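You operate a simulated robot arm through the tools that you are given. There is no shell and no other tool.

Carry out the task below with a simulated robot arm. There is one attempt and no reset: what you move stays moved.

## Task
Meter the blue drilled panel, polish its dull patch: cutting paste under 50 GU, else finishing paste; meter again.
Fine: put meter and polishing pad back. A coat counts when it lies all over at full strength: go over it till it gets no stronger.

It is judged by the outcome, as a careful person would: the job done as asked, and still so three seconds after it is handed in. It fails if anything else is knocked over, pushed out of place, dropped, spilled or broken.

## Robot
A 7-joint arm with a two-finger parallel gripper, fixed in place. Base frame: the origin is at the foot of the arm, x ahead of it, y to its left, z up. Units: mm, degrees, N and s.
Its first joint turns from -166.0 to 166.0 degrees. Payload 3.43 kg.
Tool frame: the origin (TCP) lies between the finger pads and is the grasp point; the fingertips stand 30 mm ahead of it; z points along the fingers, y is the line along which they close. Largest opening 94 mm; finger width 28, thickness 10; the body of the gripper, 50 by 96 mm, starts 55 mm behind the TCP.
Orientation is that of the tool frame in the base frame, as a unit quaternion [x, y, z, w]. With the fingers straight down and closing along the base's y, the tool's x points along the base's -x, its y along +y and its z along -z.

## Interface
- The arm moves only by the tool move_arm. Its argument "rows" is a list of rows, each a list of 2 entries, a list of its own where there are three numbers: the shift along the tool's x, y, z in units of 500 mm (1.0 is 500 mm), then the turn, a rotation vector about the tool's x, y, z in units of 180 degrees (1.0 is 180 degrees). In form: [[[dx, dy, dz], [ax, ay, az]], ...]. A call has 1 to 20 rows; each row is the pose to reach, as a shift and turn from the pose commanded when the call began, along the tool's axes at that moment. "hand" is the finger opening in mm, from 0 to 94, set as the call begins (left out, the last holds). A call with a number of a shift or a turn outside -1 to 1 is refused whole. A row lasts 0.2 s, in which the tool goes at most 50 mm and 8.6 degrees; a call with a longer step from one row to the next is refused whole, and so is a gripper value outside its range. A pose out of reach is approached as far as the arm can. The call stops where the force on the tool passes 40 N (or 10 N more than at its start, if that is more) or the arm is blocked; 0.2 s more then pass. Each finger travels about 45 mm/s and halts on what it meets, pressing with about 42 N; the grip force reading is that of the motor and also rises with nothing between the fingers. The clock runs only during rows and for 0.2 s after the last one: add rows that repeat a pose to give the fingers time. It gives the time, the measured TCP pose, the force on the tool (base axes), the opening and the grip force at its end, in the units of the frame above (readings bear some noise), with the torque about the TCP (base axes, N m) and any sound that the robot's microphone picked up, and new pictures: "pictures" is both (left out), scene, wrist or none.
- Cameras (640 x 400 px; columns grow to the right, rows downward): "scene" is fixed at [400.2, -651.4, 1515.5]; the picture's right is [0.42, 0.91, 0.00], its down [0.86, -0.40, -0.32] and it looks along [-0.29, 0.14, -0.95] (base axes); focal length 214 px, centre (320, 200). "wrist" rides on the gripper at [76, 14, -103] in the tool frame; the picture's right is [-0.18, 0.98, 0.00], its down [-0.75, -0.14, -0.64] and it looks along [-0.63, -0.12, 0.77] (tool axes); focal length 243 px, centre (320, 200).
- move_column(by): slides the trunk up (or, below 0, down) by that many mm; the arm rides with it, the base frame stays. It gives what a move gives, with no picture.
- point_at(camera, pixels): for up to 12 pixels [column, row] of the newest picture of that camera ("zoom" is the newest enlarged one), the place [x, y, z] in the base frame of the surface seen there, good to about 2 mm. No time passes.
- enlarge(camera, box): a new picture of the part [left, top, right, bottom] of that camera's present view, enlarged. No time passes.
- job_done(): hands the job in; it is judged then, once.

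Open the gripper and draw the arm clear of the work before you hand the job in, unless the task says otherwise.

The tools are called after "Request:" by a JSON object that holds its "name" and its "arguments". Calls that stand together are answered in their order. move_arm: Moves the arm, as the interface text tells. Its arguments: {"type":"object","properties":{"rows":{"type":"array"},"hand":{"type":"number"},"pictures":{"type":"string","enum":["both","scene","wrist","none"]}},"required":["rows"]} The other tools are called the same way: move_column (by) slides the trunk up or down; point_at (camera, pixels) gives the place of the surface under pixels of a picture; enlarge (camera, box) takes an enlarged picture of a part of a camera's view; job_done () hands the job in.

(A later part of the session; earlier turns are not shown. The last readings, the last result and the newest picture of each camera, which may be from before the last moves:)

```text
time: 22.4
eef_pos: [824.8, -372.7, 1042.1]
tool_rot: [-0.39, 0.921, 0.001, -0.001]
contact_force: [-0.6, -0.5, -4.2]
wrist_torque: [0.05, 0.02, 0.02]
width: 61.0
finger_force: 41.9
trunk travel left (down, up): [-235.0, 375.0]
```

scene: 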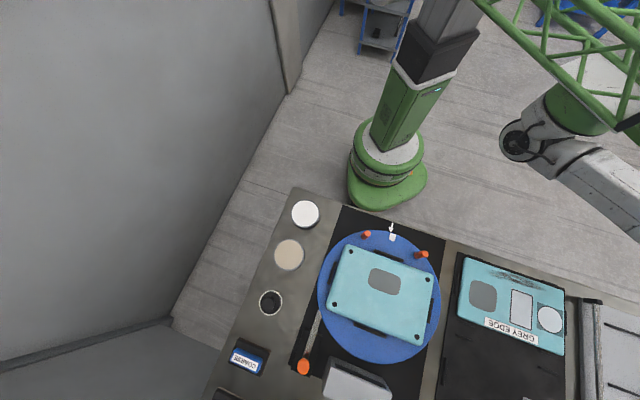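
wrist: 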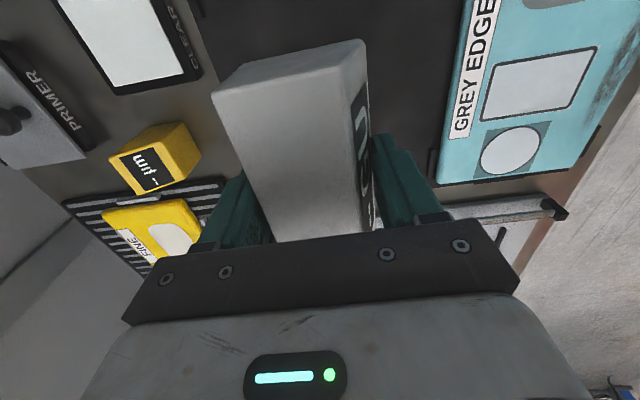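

The meter is lifted (≈4 N) and hangs steady. I carry it at this height to above the patch at (485,-513).

Request:
{"name": "move_arm", "arguments": {"rows": [[[0.084, 0.037, 0], [0, 0, 0]], [[0.168, 0.074, 0], [0, 0, 0]], [[0.252, 0.111, 0], [0, 0, 0]], [[0.336, 0.148, 0], [0, 0, 0]], [[0.42, 0.185, 0], [0, 0, 0]], [[0.504, 0.222, 0], [0, 0, 0]], [[0.588, 0.259, 0], [0, 0, 0]], [[0.672, 0.296, 0], [0, 0, 0]]], "pictures": "both"}}

```text
time: 24.2
eef_pos: [485.2, -512.1, 1043.4]
tool_rot: [-0.392, 0.92, 0.0, 0.0]
contact_force: [0.0, 0.4, -4.0]
wrist_torque: [-0.03, 0.04, 0.0]
width: 60.8
finger_force: 41.6
trunk travel left (down, up): [-235.0, 375.0]
```

scene: 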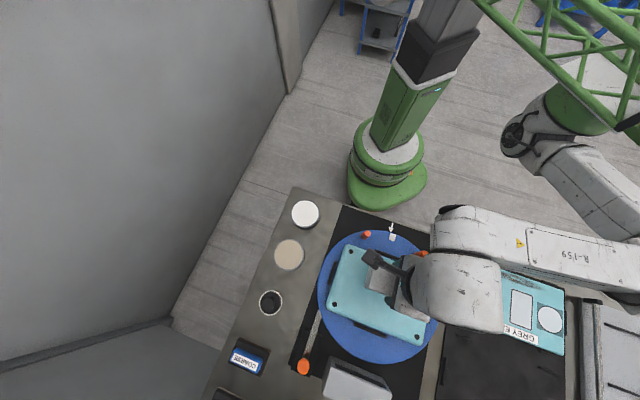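
wrist: 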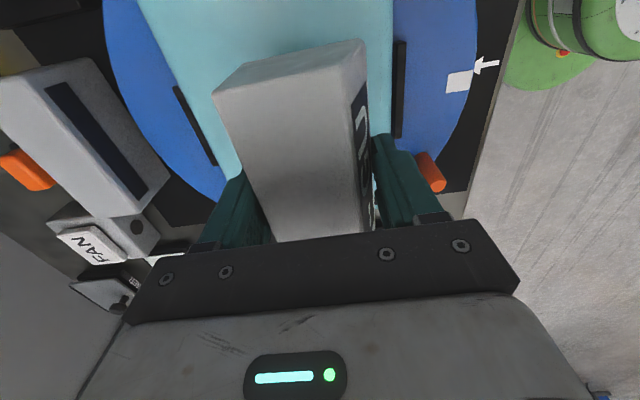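

The meter is above the patch; contact is expected at tool z ≈ 980. I lower it, the last millimetres slowly.

Request:
{"name": "move_arm", "arguments": {"rows": [[[0, 0, 0.06], [0, 0, 0]], [[0, 0, 0.1], [0, 0, 0]], [[0, 0, 0.116], [0, 0, 0]], [[0, 0, 0.12], [0, 0, 0]], [[0, 0, 0.123], [0, 0, 0]], [[0, 0, 0.126], [0, 0, 0]], [[0, 0, 0.128], [0, 0, 0]]], "pictures": "wrist"}}

```text
time: 25.8
eef_pos: [485.3, -513.2, 981.5]
tool_rot: [-0.39, 0.921, -0.001, 0.001]
contact_force: [0.7, 1.6, 13.9]
wrist_torque: [0.83, 0.0, -0.03]
width: 60.8
finger_force: 41.6
trunk travel left (down, up): [-235.0, 375.0]
```

wrist: 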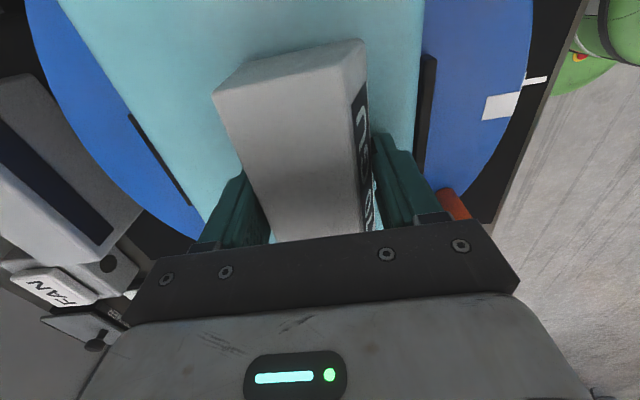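

Contact felt (≈14 N up): the meter rests on the panel. I open the fingers moderately.

Request:
{"name": "move_arm", "arguments": {"rows": [[[0, 0, 0], [0, 0, 0]], [[0, 0, 0], [0, 0, 0]], [[0, 0, 0], [0, 0, 0]], [[0, 0, 0], [0, 0, 0]]], "hand": 85, "pictures": "wrist"}}

```text
time: 26.8
eef_pos: [485.6, -513.7, 979.7]
tool_rot: [-0.391, 0.92, 0.0, 0.0]
contact_force: [-0.3, -0.6, 0.2]
wrist_torque: [0.02, 0.03, 0.01]
width: 84.8
finger_force: 0.1
trunk travel left (down, up): [-235.0, 375.0]
```

wrist: 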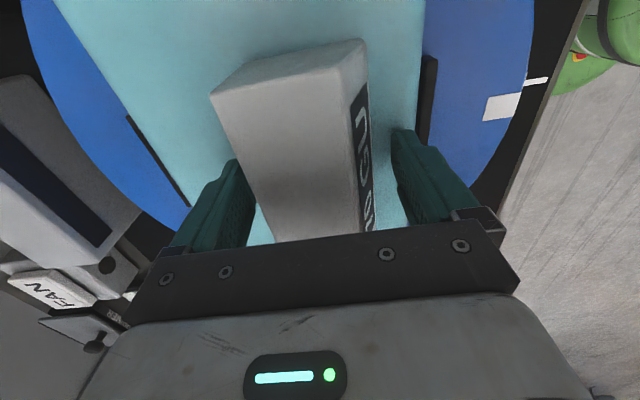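

The meter stands free. I raise the gripper straight up 170 mm to read the display.

Request:
{"name": "move_arm", "arguments": {"rows": [[[0, 0, -0.05], [0, 0, 0]], [[0, 0, -0.12], [0, 0, 0]], [[0, 0, -0.2], [0, 0, 0]], [[0, 0, -0.28], [0, 0, 0]], [[0, 0, -0.34], [0, 0, 0]]], "pictures": "both"}}

Request:
{"name": "enlarge", "arguments": {"camera": "wrist", "box": [230, 0, 430, 200]}}

Request:
{"name": "enlarge", "arguments": {"camera": "scene", "box": [340, 230, 430, 330]}}

```text
time: 28.0
eef_pos: [486.3, -512.7, 1149.4]
tool_rot: [-0.39, 0.921, 0.001, 0.0]
contact_force: [0.2, 0.4, -0.1]
wrist_torque: [0.06, 0.01, 0.03]
width: 85.3
finger_force: 0.1
trunk travel left (down, up): [-235.0, 375.0]
```

scene: 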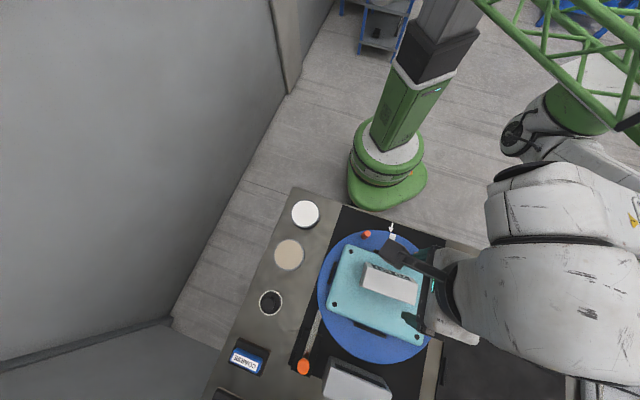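
wrist: 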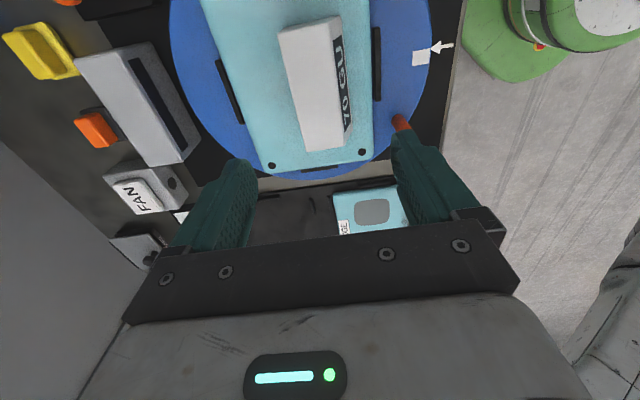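

```text
2.00 times, centred on (330, 100) of wrist
```

zoom: 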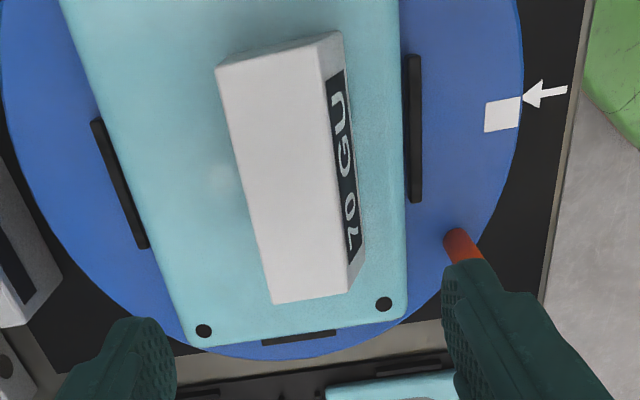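

```text
4.00 times, centred on (385, 280) of scene
```

zoom: 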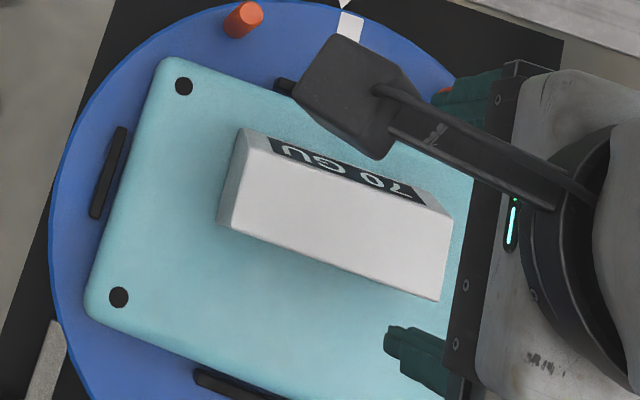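

The display seems to show "70 GU"; I zoom further to be sure of the digits.

Request:
{"name": "enlarge", "arguments": {"camera": "wrist", "box": [320, 30, 370, 140]}}

Request:
{"name": "enlarge", "arguments": {"camera": "scene", "box": [372, 258, 412, 288]}}

```text
3.64 times, centred on (345, 85) of wrist
```

zoom: 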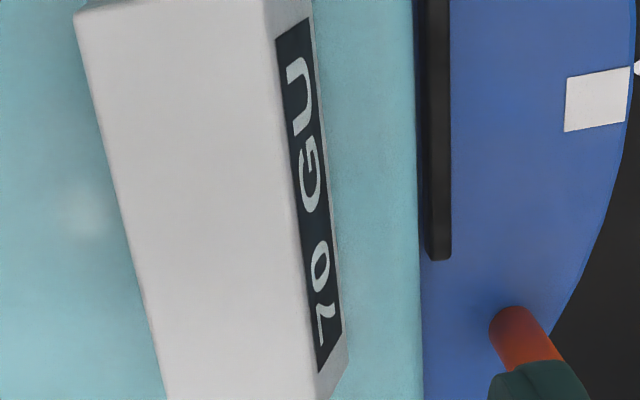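

```text
13.33 times, centred on (392, 273) of scene
```

zoom: 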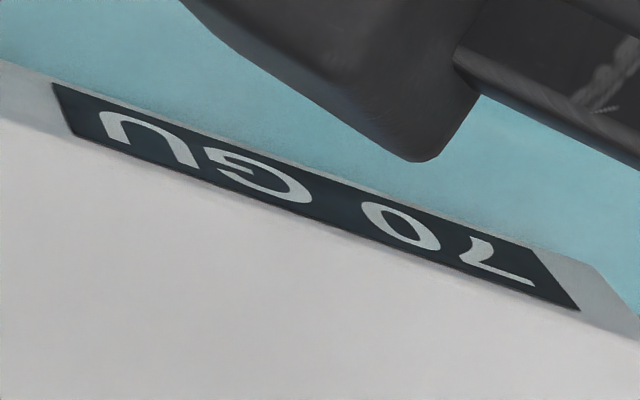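

It reads 70 GU, so ≥ 50: finishing paste is called for. I go back down to take the meter and return it to its place.

Request:
{"name": "move_arm", "arguments": {"rows": [[[0, 0, 0.09], [0, 0, 0]], [[0, 0, 0.18], [0, 0, 0]], [[0, 0, 0.26], [0, 0, 0]], [[0, 0, 0.31], [0, 0, 0]], [[0, 0, 0.338], [0, 0, 0]]], "pictures": "wrist"}}

```text
time: 29.2
eef_pos: [485.7, -513.0, 980.2]
tool_rot: [-0.391, 0.92, 0.0, 0.0]
contact_force: [0.3, 0.9, 0.2]
wrist_torque: [0.01, 0.02, 0.01]
width: 85.1
finger_force: 0.0
trunk travel left (down, up): [-235.0, 375.0]
```

wrist: 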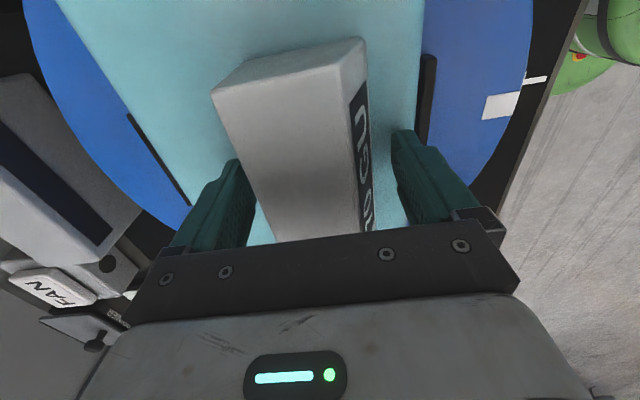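

Fingers straddle the meter again; I close on it.

Request:
{"name": "move_arm", "arguments": {"rows": [[[0, 0, 0], [0, 0, 0]], [[0, 0, 0], [0, 0, 0]], [[0, 0, 0], [0, 0, 0]], [[0, 0, 0], [0, 0, 0]]], "hand": 40, "pictures": "none"}}

Request:
{"name": "move_arm", "arguments": {"rows": [[[0, 0, -0.02], [0, 0, 0]], [[0, 0, -0.06], [0, 0, 0]], [[0, 0, -0.12], [0, 0, 0]], [[0, 0, -0.126], [0, 0, 0]]], "pictures": "wrist"}}

```text
time: 30.2
eef_pos: [486.3, -512.2, 979.9]
tool_rot: [-0.391, 0.92, -0.001, 0.0]
contact_force: [-0.5, 0.3, -0.5]
wrist_torque: [0.08, 0.1, -0.02]
width: 61.5
finger_force: 42.3
trunk travel left (down, up): [-235.0, 375.0]
```

```text
time: 31.2
eef_pos: [485.6, -514.4, 1043.8]
tool_rot: [-0.391, 0.921, 0.001, 0.0]
contact_force: [0.6, -0.3, -2.7]
wrist_torque: [0.0, 0.0, -0.02]
width: 61.1
finger_force: 41.6
trunk travel left (down, up): [-235.0, 375.0]
```

wrist: 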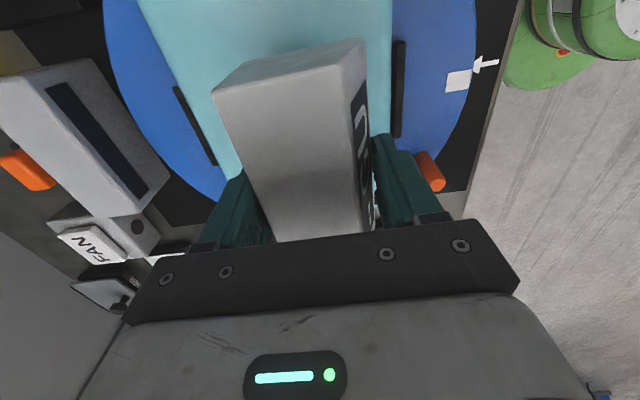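

The meter is held. I carry it back over its place on the black board.

Request:
{"name": "move_arm", "arguments": {"rows": [[[-0.084, -0.037, 0], [0, 0, 0]], [[-0.168, -0.074, 0], [0, 0, 0]], [[-0.252, -0.111, 0], [0, 0, 0]], [[-0.336, -0.148, 0], [0, 0, 0]], [[-0.42, -0.185, 0], [0, 0, 0]], [[-0.504, -0.222, 0], [0, 0, 0]], [[-0.588, -0.259, 0], [0, 0, 0]], [[-0.673, -0.297, 0], [0, 0, 0]]], "pictures": "both"}}

```text
time: 33.0
eef_pos: [827.2, -374.5, 1041.9]
tool_rot: [-0.39, 0.921, 0.0, 0.0]
contact_force: [-0.6, -0.8, -4.3]
wrist_torque: [0.03, 0.01, 0.01]
width: 61.2
finger_force: 42.1
trunk travel left (down, up): [-235.0, 375.0]
```

scene: 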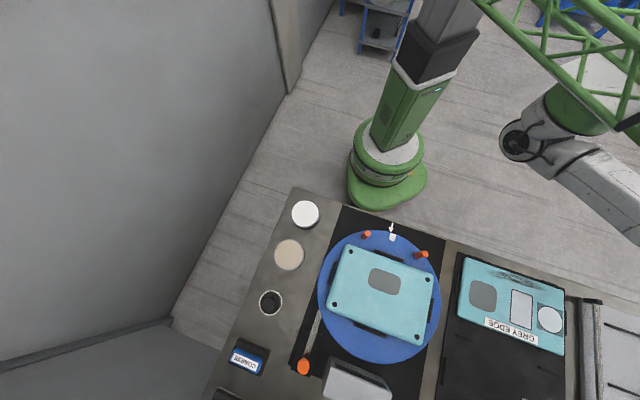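
wrist: 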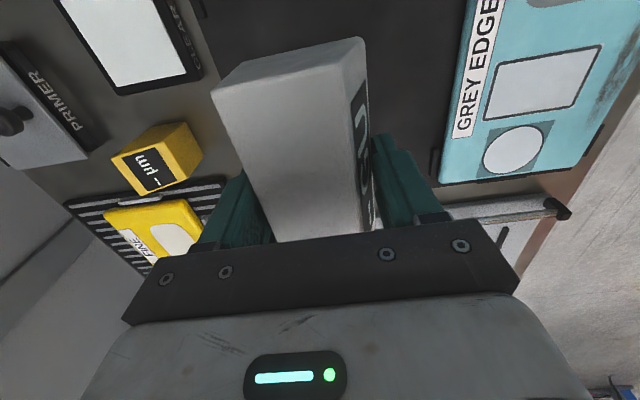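

I lower the meter onto the board, contact expected at tool z ≈ 918.5.

Request:
{"name": "move_arm", "arguments": {"rows": [[[0, 0, 0.08], [0, 0, 0]], [[0, 0, 0.16], [0, 0, 0]], [[0, 0, 0.22], [0, 0, 0]], [[0, 0, 0.238], [0, 0, 0]], [[0, 0, 0.242], [0, 0, 0]], [[0, 0, 0.245], [0, 0, 0]], [[0, 0, 0.248], [0, 0, 0]]], "pictures": "none"}}

```text
time: 34.6
eef_pos: [826.3, -373.6, 919.5]
tool_rot: [-0.391, 0.921, 0.0, 0.0]
contact_force: [0.5, -0.1, 0.8]
wrist_torque: [0.19, 0.06, 0.02]
width: 61.0
finger_force: 41.8
trunk travel left (down, up): [-235.0, 375.0]
```

The weight is taken up (force went from -4 to +0.8 N). I ease down 1 mm and open the fingers.

Request:
{"name": "move_arm", "arguments": {"rows": [[[0, 0, 0.001], [0, 0, 0]], [[0, 0, 0.002], [0, 0, 0]]], "pictures": "none"}}

Request:
{"name": "move_arm", "arguments": {"rows": [[[0, 0, 0], [0, 0, 0]], [[0, 0, 0], [0, 0, 0]], [[0, 0, 0], [0, 0, 0]], [[0, 0, 0], [0, 0, 0]]], "hand": 85, "pictures": "none"}}

Request:
{"name": "move_arm", "arguments": {"rows": [[[0, 0, -0.05], [0, 0, 0]], [[0, 0, -0.12], [0, 0, 0]], [[0, 0, -0.2], [0, 0, 0]], [[0, 0, -0.28], [0, 0, 0]], [[0, 0, -0.36], [0, 0, 0]]], "pictures": "both"}}

```text
time: 35.2
eef_pos: [826.5, -374.9, 920.2]
tool_rot: [-0.391, 0.921, -0.001, 0.001]
contact_force: [0.0, -0.5, 12.8]
wrist_torque: [0.26, 0.47, 0.02]
width: 61.2
finger_force: 41.8
trunk travel left (down, up): [-235.0, 375.0]
```

```text
time: 36.2
eef_pos: [826.9, -375.2, 918.0]
tool_rot: [-0.39, 0.921, -0.001, 0.0]
contact_force: [-0.3, 0.3, -0.4]
wrist_torque: [0.02, 0.03, -0.02]
width: 84.9
finger_force: 0.0
trunk travel left (down, up): [-235.0, 375.0]
```

```text
time: 37.4
eef_pos: [826.8, -373.6, 1098.3]
tool_rot: [-0.391, 0.92, 0.0, -0.001]
contact_force: [-0.2, 0.4, 0.8]
wrist_torque: [-0.04, 0.01, 0.01]
width: 84.8
finger_force: 0.1
trunk travel left (down, up): [-235.0, 375.0]
```

scene: 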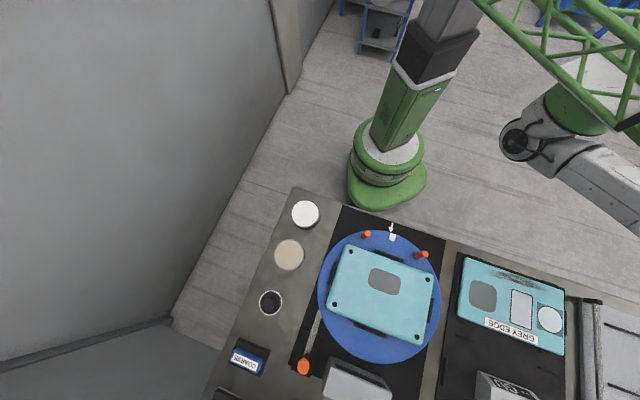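
wrist: 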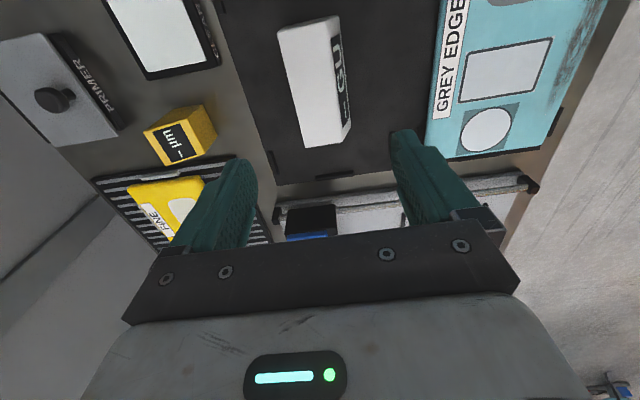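

The meter is back where it was. Now for the pad: I travel to above the turntable's far-left side and yaw the tool so its x axis points outward (azimuth ≈ -85°), ready for an outward tilt.

Request:
{"name": "move_arm", "arguments": {"rows": [[[0.089, 0.027, 0], [0, 0, -0.027]], [[0.178, 0.054, 0], [0, 0, -0.054]], [[0.267, 0.082, 0], [0, 0, -0.082]], [[0.356, 0.109, 0], [0, 0, -0.109]], [[0.445, 0.136, 0], [0, 0, -0.136]], [[0.534, 0.163, 0], [0, 0, -0.163]], [[0.623, 0.19, 0], [0, 0, -0.19]], [[0.712, 0.218, 0], [0, 0, -0.218]], [[0.801, 0.245, 0], [0, 0, -0.245]], [[0.89, 0.272, 0], [0, 0, -0.272]]], "hand": 60, "pictures": "both"}}

```text
time: 39.6
eef_pos: [419.9, -602.6, 1098.9]
tool_rot: [0.738, -0.674, 0.0, 0.0]
contact_force: [0.6, 0.6, -0.7]
wrist_torque: [-0.03, 0.01, 0.03]
width: 60.1
finger_force: 0.0
trunk travel left (down, up): [-235.0, 375.0]
```

scene: 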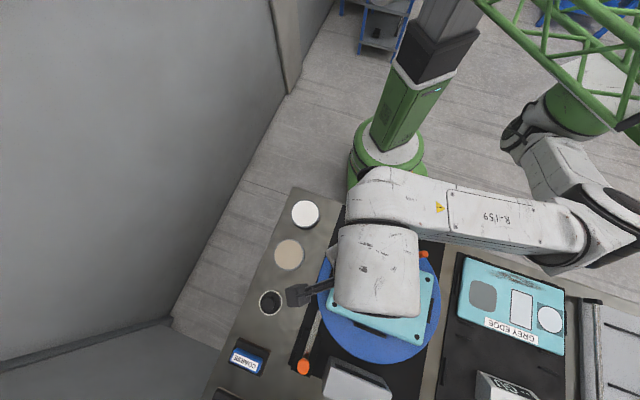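
wrist: 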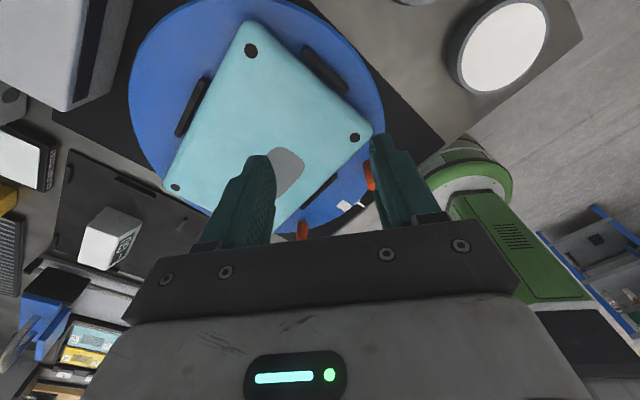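

Yaw is right (x axis azimuth ≈ -85°). Now I tilt outward 35° while moving toward the pad, stopping at z ≈ 1020 to look.

Request:
{"name": "move_arm", "arguments": {"rows": [[[0.058, 0.012, 0.032], [0, 0.039, 0]], [[0.116, 0.023, 0.063], [0, 0.078, 0]], [[0.174, 0.035, 0.095], [0, 0.117, 0]], [[0.232, 0.046, 0.126], [0, 0.156, 0]], [[0.29, 0.058, 0.158], [0, 0.1944, 0]]], "pictures": "both"}}

```text
time: 40.8
eef_pos: [403.3, -745.8, 1020.8]
tool_rot: [0.703, -0.644, 0.222, 0.204]
contact_force: [-0.6, 0.0, 0.9]
wrist_torque: [0.04, 0.02, -0.03]
width: 60.3
finger_force: 0.1
trunk travel left (down, up): [-235.0, 375.0]
```

scene: 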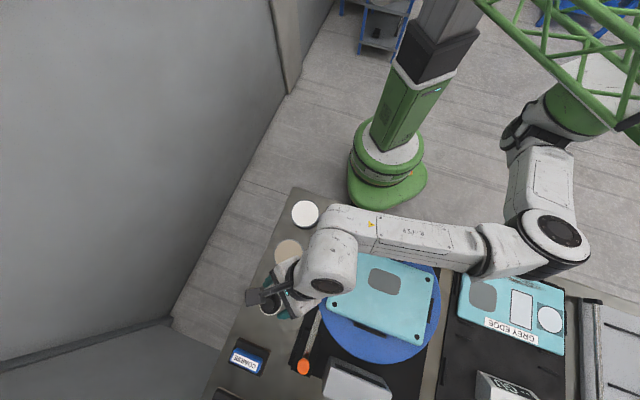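
wrist: 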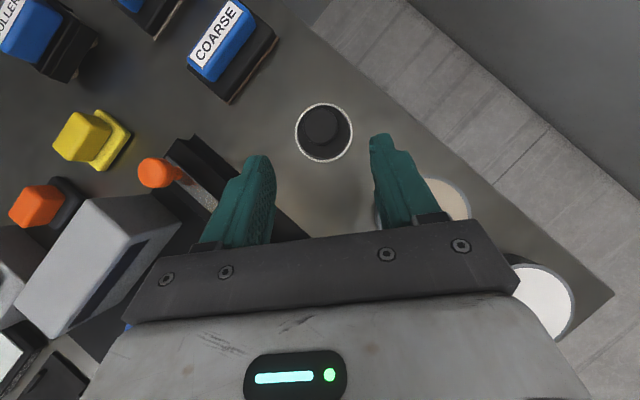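

With the tilt the arm reaches well, and the pad with its knob appears at (323,128). I enlarge and measure it.

Request:
{"name": "enlarge", "arguments": {"camera": "wrist", "box": [270, 80, 380, 180]}}

Request:
{"name": "point_at", "arguments": {"camera": "wrist", "pixels": [[320, 121], [306, 121], [334, 121], [320, 109], [320, 134], [320, 142], [340, 140], [350, 132], [324, 161], [297, 132], [324, 104], [345, 120]]}}

```text
4.00 times, centred on (325, 130) of wrist
```

zoom: 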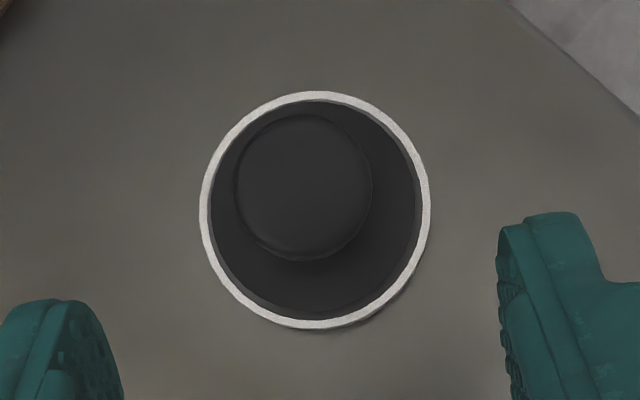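

```text
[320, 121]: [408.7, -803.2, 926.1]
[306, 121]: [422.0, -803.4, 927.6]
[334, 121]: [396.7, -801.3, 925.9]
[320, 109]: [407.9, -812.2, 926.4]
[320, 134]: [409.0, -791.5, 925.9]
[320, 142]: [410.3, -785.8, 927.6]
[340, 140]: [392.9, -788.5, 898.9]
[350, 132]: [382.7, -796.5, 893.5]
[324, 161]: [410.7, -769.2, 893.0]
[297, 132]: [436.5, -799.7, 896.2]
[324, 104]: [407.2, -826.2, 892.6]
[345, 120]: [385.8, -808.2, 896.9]
```

The knob is ≈31 mm across with its top at z 926, centred at (408.4,-798.2); the disc is ≈57 mm across with its top near 897. I move to above it (z 980) keeping the 35° tilt.

Request:
{"name": "move_arm", "arguments": {"rows": [[[0.009, 0, 0.04], [0, 0, 0]], [[0.018, -0.001, 0.08], [0, 0, 0]], [[0.026, -0.001, 0.118], [0, 0, 0]]], "pictures": "wrist"}}

```text
time: 41.6
eef_pos: [408.2, -791.5, 978.1]
tool_rot: [0.703, -0.644, 0.222, 0.203]
contact_force: [-0.6, 0.6, 1.2]
wrist_torque: [0.02, 0.01, -0.01]
width: 59.9
finger_force: 0.0
trunk travel left (down, up): [-235.0, 375.0]
```

wrist: 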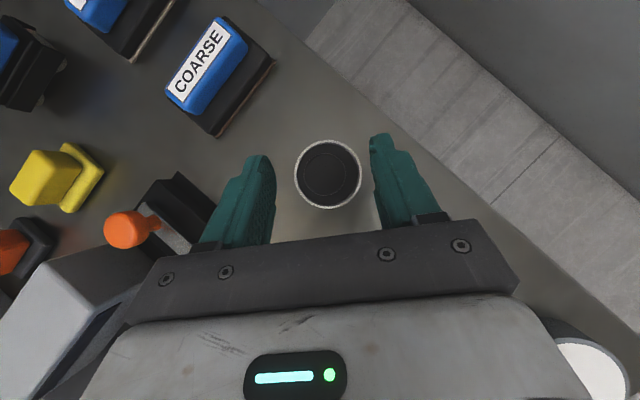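

The knob is between the fingers at (328,172), seen from directly above. I check its position once more before going down.

Request:
{"name": "point_at", "arguments": {"camera": "wrist", "pixels": [[328, 172], [328, 155], [328, 190], [312, 172], [345, 172], [297, 172], [361, 172], [328, 142], [328, 206], [352, 172], [328, 200], [328, 215]]}}

Request:
{"name": "enlarge", "arguments": {"camera": "wrist", "box": [280, 130, 380, 215]}}

```text
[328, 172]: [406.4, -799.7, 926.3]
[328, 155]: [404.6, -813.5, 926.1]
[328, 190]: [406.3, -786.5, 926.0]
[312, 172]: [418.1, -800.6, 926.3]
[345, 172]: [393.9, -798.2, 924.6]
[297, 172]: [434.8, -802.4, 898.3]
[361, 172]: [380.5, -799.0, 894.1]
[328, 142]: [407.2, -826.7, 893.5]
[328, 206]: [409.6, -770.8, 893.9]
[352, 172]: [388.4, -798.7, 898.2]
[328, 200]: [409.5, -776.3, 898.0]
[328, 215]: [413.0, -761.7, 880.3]
```

```text
4.71 times, centred on (330, 172) of wrist
```

zoom: 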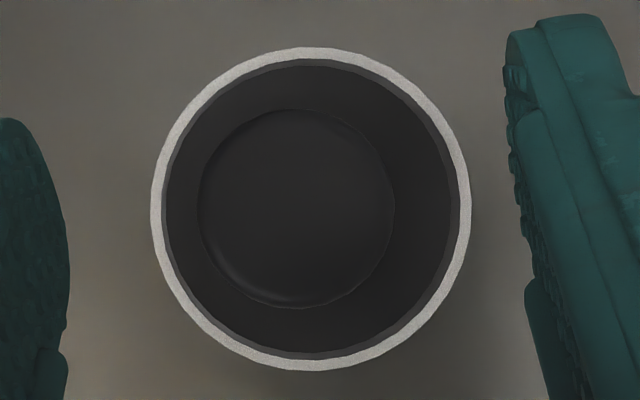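

The pad sits directly on the bench: white foam rim 57 mm wide, backing top z≈898, knob axis at (408.5,-798.5). I descend so the finger tips end ≈4 mm above the backing.

Request:
{"name": "move_arm", "arguments": {"rows": [[[-0.02, 0, 0.027], [0, 0, 0]], [[-0.038, 0, 0.052], [0, 0, 0]], [[-0.0512, 0.0006, 0.0694], [0, 0, 0]]], "pictures": "wrist"}}

```text
time: 42.4
eef_pos: [407.2, -790.4, 933.8]
tool_rot: [0.703, -0.644, 0.221, 0.204]
contact_force: [-0.7, 0.0, -0.7]
wrist_torque: [0.02, -0.04, -0.01]
width: 60.0
finger_force: 0.0
trunk travel left (down, up): [-235.0, 375.0]
```

wrist: 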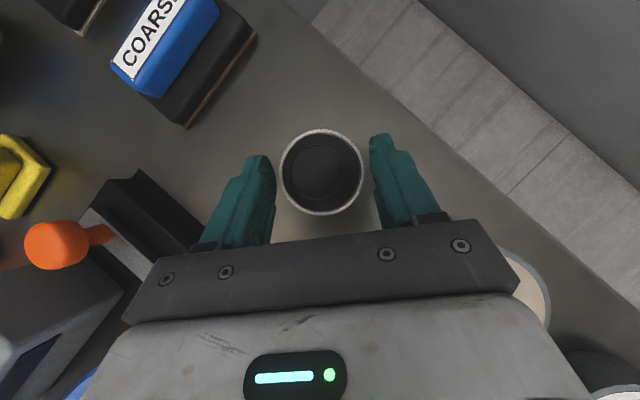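

The fingers straddle the knob, with no contact. I close on it.

Request:
{"name": "move_arm", "arguments": {"rows": [[[0, 0, 0], [0, 0, 0]], [[0, 0, 0], [0, 0, 0]], [[0, 0, 0], [0, 0, 0]], [[0, 0, 0], [0, 0, 0]], [[0, 0, 0], [0, 0, 0]]], "hand": 15, "pictures": "wrist"}}

```text
time: 43.6
eef_pos: [407.7, -790.1, 934.0]
tool_rot: [0.703, -0.644, 0.222, 0.204]
contact_force: [0.6, 0.9, -0.3]
wrist_torque: [0.01, 0.0, 0.05]
width: 30.6
finger_force: 42.0
trunk travel left (down, up): [-235.0, 375.0]
```

wrist: 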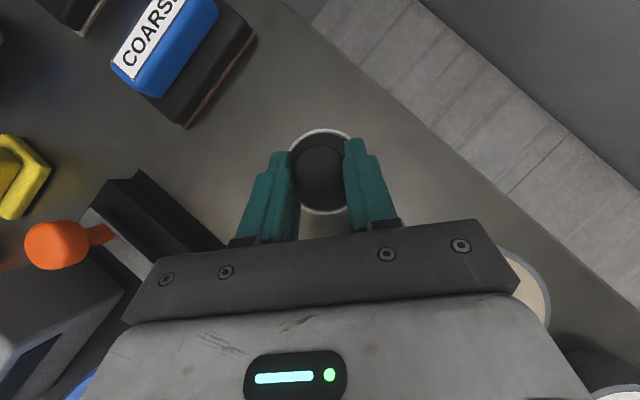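

Gripped at 30.6 mm, 42 N. I lift the pad straight up 90 mm and check.

Request:
{"name": "move_arm", "arguments": {"rows": [[[0.0115, 0, -0.0164], [0, 0, 0]], [[0.046, 0, -0.0655], [0, 0, 0]], [[0.0803, 0, -0.1147], [0, 0, 0]], [[0.1033, 0, -0.1474], [0, 0, 0]]], "pictures": "both"}}

```text
time: 44.6
eef_pos: [408.9, -790.5, 1026.1]
tool_rot: [0.704, -0.643, 0.222, 0.203]
contact_force: [-0.6, 0.0, -0.6]
wrist_torque: [-0.02, 0.02, -0.02]
width: 30.5
finger_force: 41.9
trunk travel left (down, up): [-235.0, 375.0]
```

scene: 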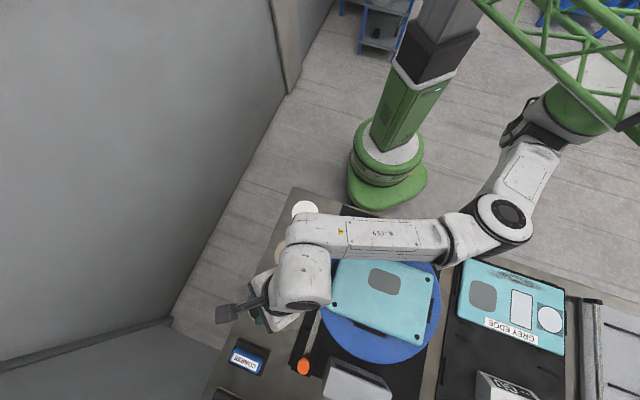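
wrist: 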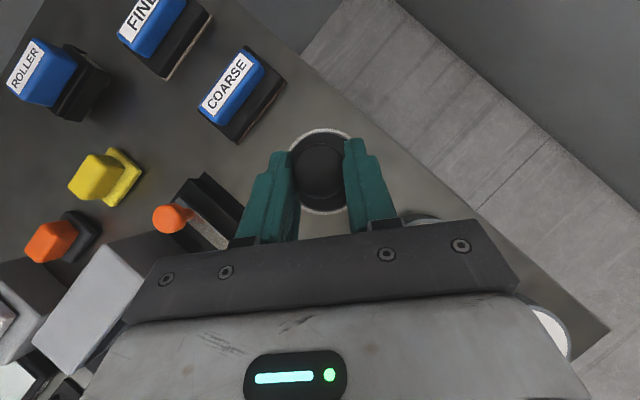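

The pad came up with its white foam. I carry it toward the white pot near (226,-616), staying at this height.

Request:
{"name": "move_arm", "arguments": {"rows": [[[-0.054, 0.0556, -0.0379], [0, 0, 0]], [[-0.108, 0.111, -0.0759], [0, 0, 0]], [[-0.1625, 0.1668, -0.1138], [0, 0, 0]], [[-0.2167, 0.2223, -0.1517], [0, 0, 0]], [[-0.2708, 0.278, -0.1897], [0, 0, 0]], [[-0.325, 0.3335, -0.2276], [0, 0, 0]]], "pictures": "both"}}

```text
time: 46.0
eef_pos: [223.5, -606.7, 1026.3]
tool_rot: [0.704, -0.644, 0.221, 0.203]
contact_force: [-0.9, 0.1, -1.5]
wrist_torque: [0.02, 0.0, 0.0]
width: 30.9
finger_force: 42.3
trunk travel left (down, up): [-235.0, 375.0]
```

scene: 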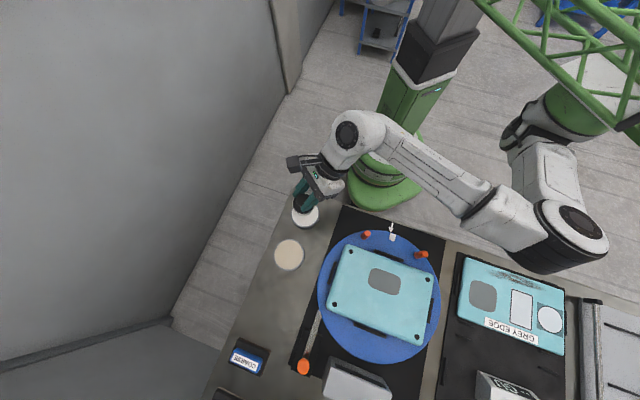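
wrist: 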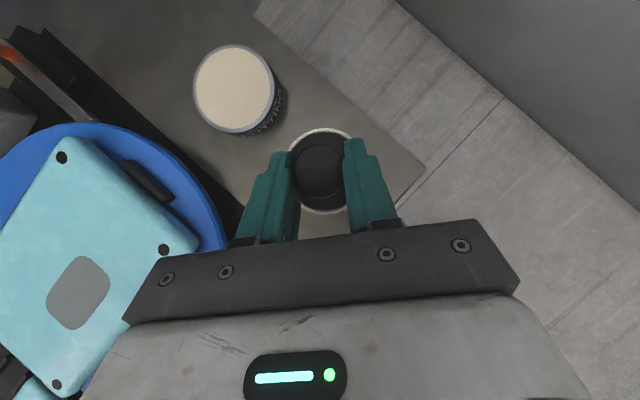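

The pad now hides the white pot from the wrist; the beige pot is at (235,88). I check its label and the white pot in the scene view.

Request:
{"name": "enlarge", "arguments": {"camera": "wrist", "box": [180, 30, 300, 150]}}

Request:
{"name": "enlarge", "arguments": {"camera": "scene", "box": [260, 170, 350, 280]}}

Request:
{"name": "point_at", "arguments": {"camera": "wrist", "pixels": [[235, 88], [196, 90], [273, 85], [234, 48], [236, 130], [200, 70], [265, 115], [250, 140]]}}

Request:
{"name": "point_at", "arguments": {"camera": "scene", "pixels": [[305, 220], [294, 218], [317, 216], [305, 227], [315, 207], [305, 223], [289, 254], [275, 254], [303, 254], [289, 241], [289, 268], [312, 222]]}}

```text
3.33 times, centred on (240, 90) of wrist
```

zoom: 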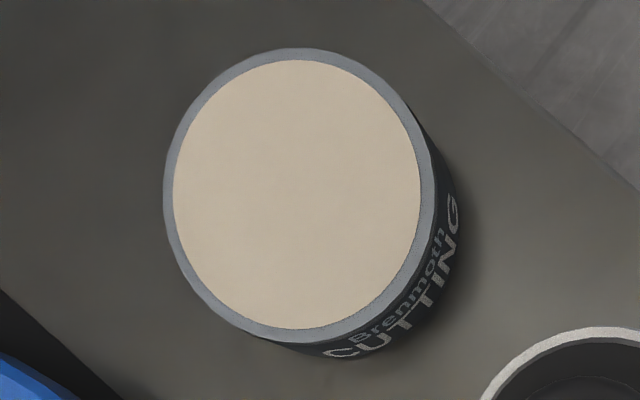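

```text
3.64 times, centred on (305, 225) of scene
```

zoom: 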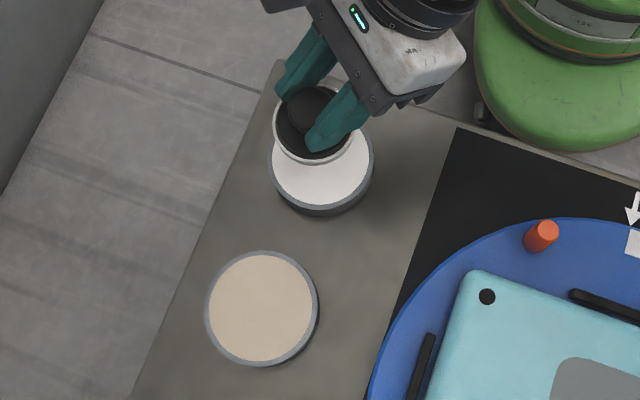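

```text
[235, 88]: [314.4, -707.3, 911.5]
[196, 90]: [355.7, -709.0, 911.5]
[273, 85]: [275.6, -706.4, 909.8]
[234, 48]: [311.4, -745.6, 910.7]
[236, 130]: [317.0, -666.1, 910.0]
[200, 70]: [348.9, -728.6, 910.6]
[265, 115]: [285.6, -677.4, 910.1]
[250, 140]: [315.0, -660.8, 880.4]
```

```text
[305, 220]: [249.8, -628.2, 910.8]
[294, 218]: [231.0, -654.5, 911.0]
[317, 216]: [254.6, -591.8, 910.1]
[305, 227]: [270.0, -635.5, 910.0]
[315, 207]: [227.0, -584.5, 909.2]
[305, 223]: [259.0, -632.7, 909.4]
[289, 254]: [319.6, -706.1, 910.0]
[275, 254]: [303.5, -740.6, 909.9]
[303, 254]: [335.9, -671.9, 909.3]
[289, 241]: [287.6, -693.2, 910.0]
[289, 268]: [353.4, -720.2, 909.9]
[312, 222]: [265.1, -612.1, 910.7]
```

The beige pot is "CUTTING" with its paste at z≈911. I back off inward ~90 mm to see the white pot and its label clearly.

Request:
{"name": "move_arm", "arguments": {"rows": [[[-0.0715, -0.013, -0.05], [0, 0, 0]], [[-0.143, -0.026, -0.1], [0, 0, 0]]], "pictures": "both"}}

Request:
{"name": "enlarge", "arguments": {"camera": "wrist", "box": [230, 0, 430, 130]}}

```text
time: 46.6
eef_pos: [229.9, -517.6, 1025.9]
tool_rot: [0.704, -0.643, 0.221, 0.203]
contact_force: [0.3, 0.7, -1.4]
wrist_torque: [0.02, 0.02, 0.02]
width: 30.3
finger_force: 42.5
trunk travel left (down, up): [-235.0, 375.0]
```

scene: 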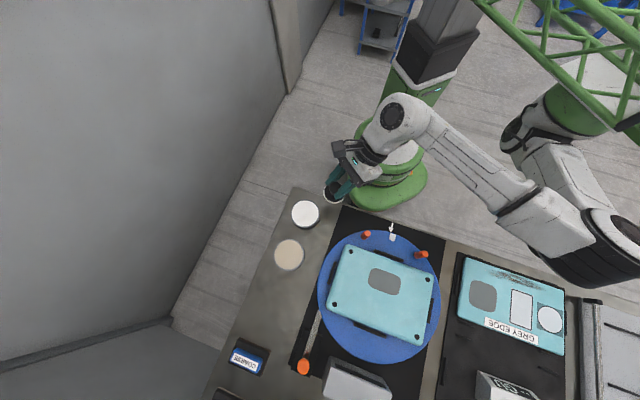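
wrist: 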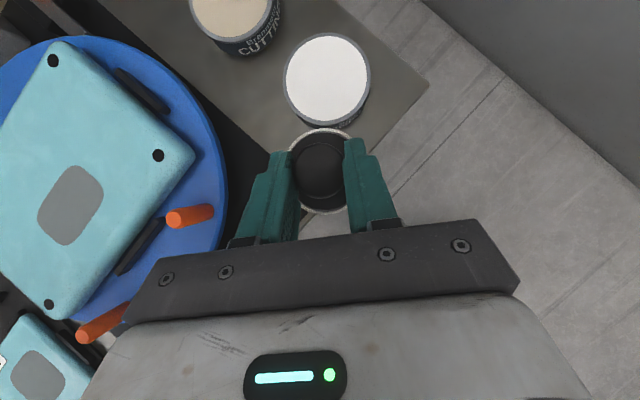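

```text
3.08 times, centred on (330, 65) of wrist
```

zoom: 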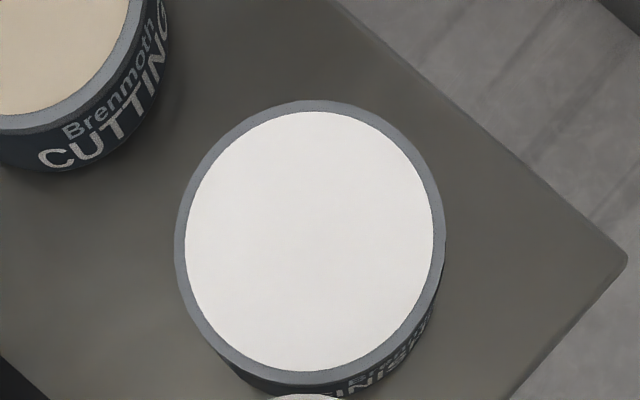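

The white pot's label reads "…INIS…" (FINISHING). I measure its centre and rim.

Request:
{"name": "point_at", "arguments": {"camera": "wrist", "pixels": [[327, 79], [284, 79], [369, 79], [327, 36], [327, 118], [300, 79], [350, 79], [327, 60], [327, 100], [288, 79], [365, 79], [322, 160]]}}

Request:
{"name": "point_at", "arguments": {"camera": "scene", "pixels": [[305, 214], [292, 214], [318, 214], [305, 202], [305, 226], [331, 193], [327, 190], [335, 197], [385, 282], [351, 252], [331, 186], [329, 196]]}}

```text
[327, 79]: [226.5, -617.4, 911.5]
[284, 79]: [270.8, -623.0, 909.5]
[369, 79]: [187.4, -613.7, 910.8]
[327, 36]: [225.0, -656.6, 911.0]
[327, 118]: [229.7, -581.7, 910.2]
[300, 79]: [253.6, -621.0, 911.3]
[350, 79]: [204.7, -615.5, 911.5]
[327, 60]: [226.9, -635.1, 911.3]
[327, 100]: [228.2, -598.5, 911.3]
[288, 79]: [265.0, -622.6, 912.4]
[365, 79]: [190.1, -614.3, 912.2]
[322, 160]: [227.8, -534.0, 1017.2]
```

```text
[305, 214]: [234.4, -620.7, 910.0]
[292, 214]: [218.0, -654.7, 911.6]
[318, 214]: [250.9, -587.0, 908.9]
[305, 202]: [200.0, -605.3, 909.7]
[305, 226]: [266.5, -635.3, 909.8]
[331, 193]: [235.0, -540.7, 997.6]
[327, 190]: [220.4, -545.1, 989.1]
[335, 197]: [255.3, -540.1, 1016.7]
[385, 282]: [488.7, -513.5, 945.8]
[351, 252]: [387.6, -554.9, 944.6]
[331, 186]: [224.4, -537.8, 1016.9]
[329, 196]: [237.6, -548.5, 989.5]
```

The scene and wrist estimates of the pot differ by ~5 mm in x, so I cross-check the panel holes and patch from the wrist view too.

Request:
{"name": "point_at", "arguments": {"camera": "wrist", "pixels": [[53, 60], [158, 156], [48, 304], [70, 205], [38, 217], [103, 193], [87, 168], [56, 242], [315, 172], [327, 172], [318, 145], [318, 195]]}}

Request:
{"name": "enlarge", "arguments": {"camera": "scene", "box": [300, 160, 380, 230]}}

```text
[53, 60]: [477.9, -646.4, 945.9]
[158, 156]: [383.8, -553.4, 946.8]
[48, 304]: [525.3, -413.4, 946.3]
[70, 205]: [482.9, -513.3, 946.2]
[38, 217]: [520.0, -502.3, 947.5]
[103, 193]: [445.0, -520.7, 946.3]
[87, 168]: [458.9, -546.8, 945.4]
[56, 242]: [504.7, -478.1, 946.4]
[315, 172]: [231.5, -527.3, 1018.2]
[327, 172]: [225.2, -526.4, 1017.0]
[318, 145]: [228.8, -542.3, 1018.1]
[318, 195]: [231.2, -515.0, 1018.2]
```

```text
5.71 times, centred on (340, 195) of scene
```

zoom: 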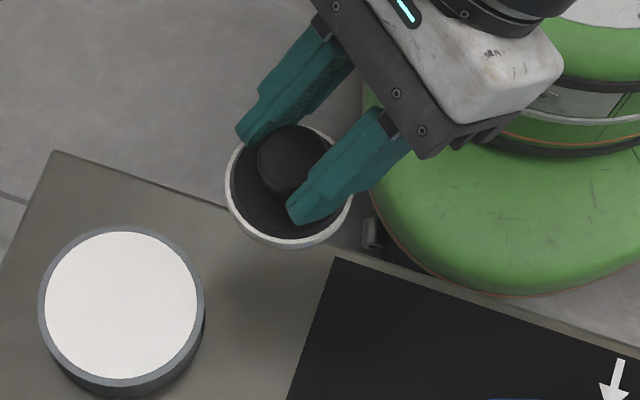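

Both views agree on the panel within 2 mm, and the pot centre is ≈ (229,-618). I bring the pad above the pot and lower it slowly, expecting contact with the paste at tool z ≈ 966.

Request:
{"name": "move_arm", "arguments": {"rows": [[[0.075, 0.01, 0.0527], [0, 0, 0]], [[0.1505, 0.02, 0.1054], [0, 0, 0]], [[0.1218, 0.02, 0.1464], [0, 0, 0]], [[0.0931, 0.02, 0.1874], [0, 0, 0]], [[0.0885, 0.02, 0.194], [0, 0, 0]], [[0.0862, 0.02, 0.1972], [0, 0, 0]], [[0.085, 0.02, 0.1989], [0, 0, 0]], [[0.0839, 0.02, 0.2005], [0, 0, 0]]], "pictures": "both"}}

```text
time: 48.4
eef_pos: [227.4, -611.6, 966.5]
tool_rot: [0.703, -0.645, 0.221, 0.203]
contact_force: [-1.4, 0.0, -0.8]
wrist_torque: [0.02, 0.0, -0.02]
width: 30.7
finger_force: 41.8
trunk travel left (down, up): [-235.0, 375.0]
```

scene: 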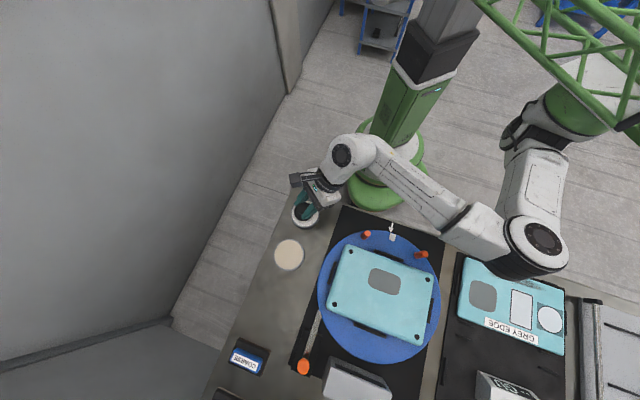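
wrist: 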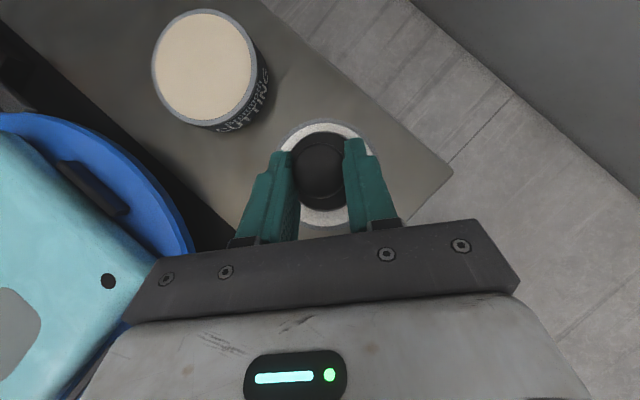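

The pad is centred over the white pot; no contact force yet at z 966.5. I go down in 1 mm steps.

Request:
{"name": "move_arm", "arguments": {"rows": [[[-0.00115, 0, 0.00164], [0, 0, 0]], [[-0.0023, 0, 0.00328], [0, 0, 0]], [[-0.00345, 0, 0.00492], [0, 0, 0]]], "pictures": "none"}}

```text
time: 49.2
eef_pos: [226.5, -610.6, 965.3]
tool_rot: [0.704, -0.644, 0.222, 0.202]
contact_force: [0.9, -0.9, -0.4]
wrist_torque: [-0.02, -0.04, -0.02]
width: 30.4
finger_force: 42.3
trunk travel left (down, up): [-235.0, 375.0]
```

Still no force. I go down another 3 mm, a millimetre at a time.

Request:
{"name": "move_arm", "arguments": {"rows": [[[-0.00115, 0, 0.00164], [0, 0, 0]], [[-0.0023, 0, 0.00328], [0, 0, 0]]], "pictures": "none"}}

Request:
{"name": "move_arm", "arguments": {"rows": [[[-0.00115, 0, 0.00164], [0, 0, 0]]], "pictures": "wrist"}}

```text
time: 49.8
eef_pos: [226.9, -612.5, 963.9]
tool_rot: [0.703, -0.644, 0.223, 0.204]
contact_force: [1.8, 2.0, 14.4]
wrist_torque: [0.33, -0.14, -0.05]
width: 30.5
finger_force: 42.3
trunk travel left (down, up): [-235.0, 375.0]
```

```text
time: 50.2
eef_pos: [226.2, -610.8, 964.7]
tool_rot: [0.703, -0.644, 0.223, 0.205]
contact_force: [2.6, 2.7, 26.2]
wrist_torque: [0.34, -0.15, 0.02]
width: 30.8
finger_force: 42.0
trunk travel left (down, up): [-235.0, 375.0]
```

wrist: 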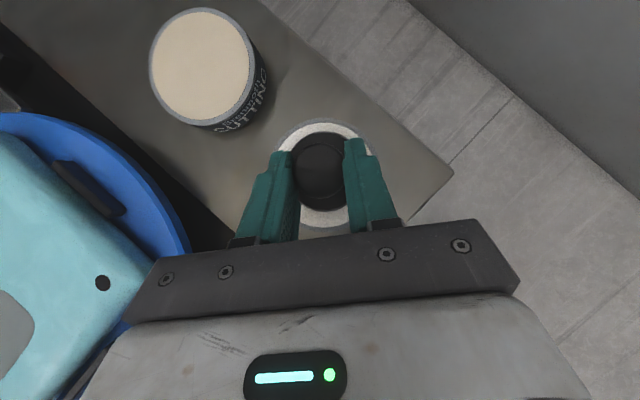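

Contact with the paste at about 26 N. I hold briefly, then lift straight up to clear height.

Request:
{"name": "move_arm", "arguments": {"rows": [[[0, 0, 0], [0, 0, 0]], [[0, 0, 0], [0, 0, 0]], [[0.0115, 0, -0.0164], [0, 0, 0]], [[0.046, 0, -0.0655], [0, 0, 0]], [[0.0803, 0, -0.1147], [0, 0, 0]]], "pictures": "both"}}

Request:
{"name": "enlarge", "arguments": {"camera": "scene", "box": [260, 160, 350, 260]}}

```text
time: 51.4
eef_pos: [227.2, -613.8, 1029.6]
tool_rot: [0.704, -0.645, 0.22, 0.202]
contact_force: [0.1, 0.2, -2.2]
wrist_torque: [-0.02, 0.0, -0.01]
width: 30.8
finger_force: 42.5
trunk travel left (down, up): [-235.0, 375.0]
```

scene: 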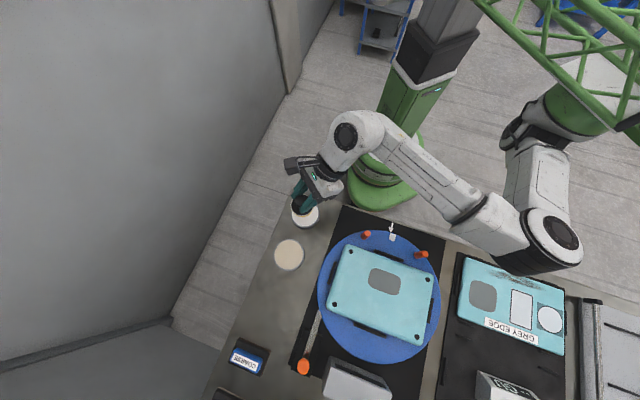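
wrist: 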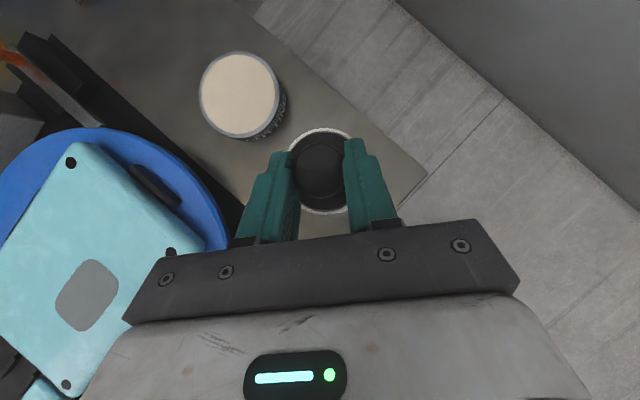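

```text
4.00 times, centred on (305, 210) of scene
```

zoom: 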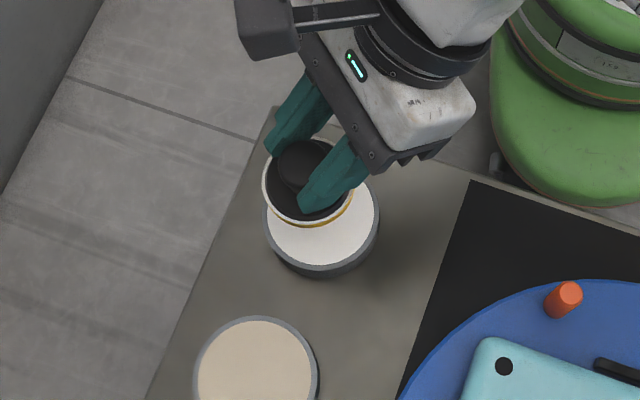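

A yellowish edge now shows below the pad's white rim at (305,222) of the zoom. I look closer.

Request:
{"name": "enlarge", "arguments": {"camera": "scene", "box": [290, 185, 330, 220]}}

```text
11.43 times, centred on (310, 202) of scene
```

zoom: 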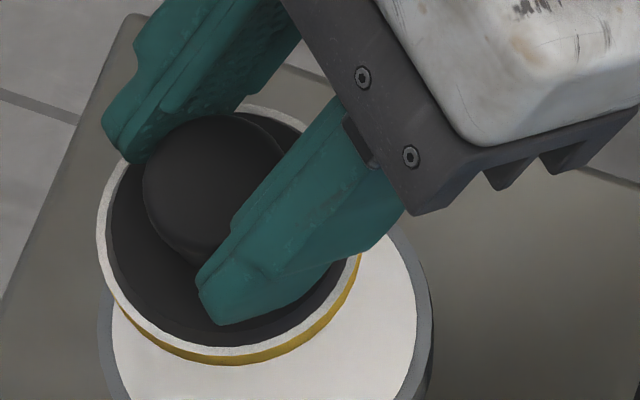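

The pad's foam edge is coloured now, so it took up paste. I carry it, slightly higher, to above the patch centre.

Request:
{"name": "move_arm", "arguments": {"rows": [[[-0.0197, -0.0885, -0.0199], [0, 0, 0]], [[-0.0395, -0.1771, -0.0398], [0, 0, 0]], [[-0.0592, -0.2656, -0.0597], [0, 0, 0]], [[-0.0789, -0.3541, -0.0796], [0, 0, 0]], [[-0.0987, -0.4427, -0.0995], [0, 0, 0]], [[-0.1184, -0.5312, -0.1194], [0, 0, 0]]], "pictures": "both"}}

```text
time: 52.8
eef_pos: [484.6, -505.7, 1048.7]
tool_rot: [0.702, -0.645, 0.221, 0.203]
contact_force: [0.2, -0.2, -1.8]
wrist_torque: [0.03, -0.03, -0.01]
width: 30.5
finger_force: 42.5
trunk travel left (down, up): [-235.0, 375.0]
```

scene: 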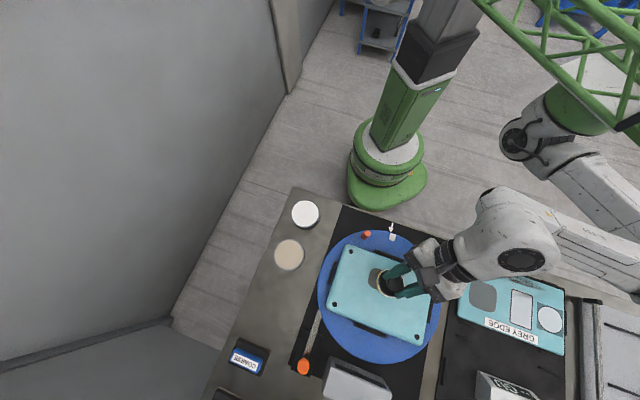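
wrist: 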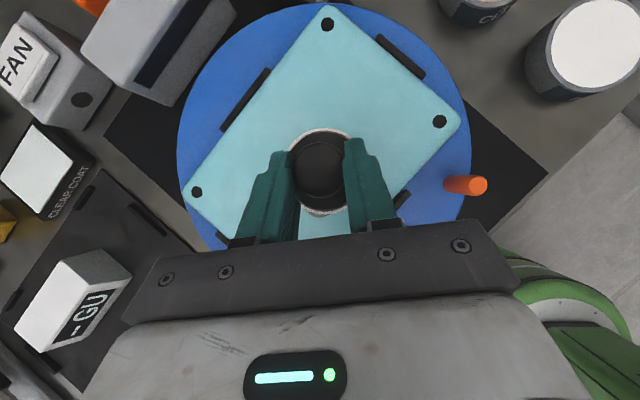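

The pad hangs above the patch. I lower it to just above the panel, then creep to contact.

Request:
{"name": "move_arm", "arguments": {"rows": [[[-0.0287, 0, 0.041], [0, 0, 0]], [[-0.0517, 0, 0.0737], [0, 0, 0]], [[-0.054, 0, 0.077], [0, 0, 0]], [[-0.0551, 0, 0.0786], [0, 0, 0]], [[-0.0563, 0, 0.0803], [0, 0, 0]]], "pictures": "none"}}

```text
time: 54.0
eef_pos: [484.7, -506.4, 1000.4]
tool_rot: [0.702, -0.644, 0.223, 0.205]
contact_force: [2.2, 2.6, 17.4]
wrist_torque: [0.19, 0.22, -0.05]
width: 30.9
finger_force: 42.1
trunk travel left (down, up): [-235.0, 375.0]
```

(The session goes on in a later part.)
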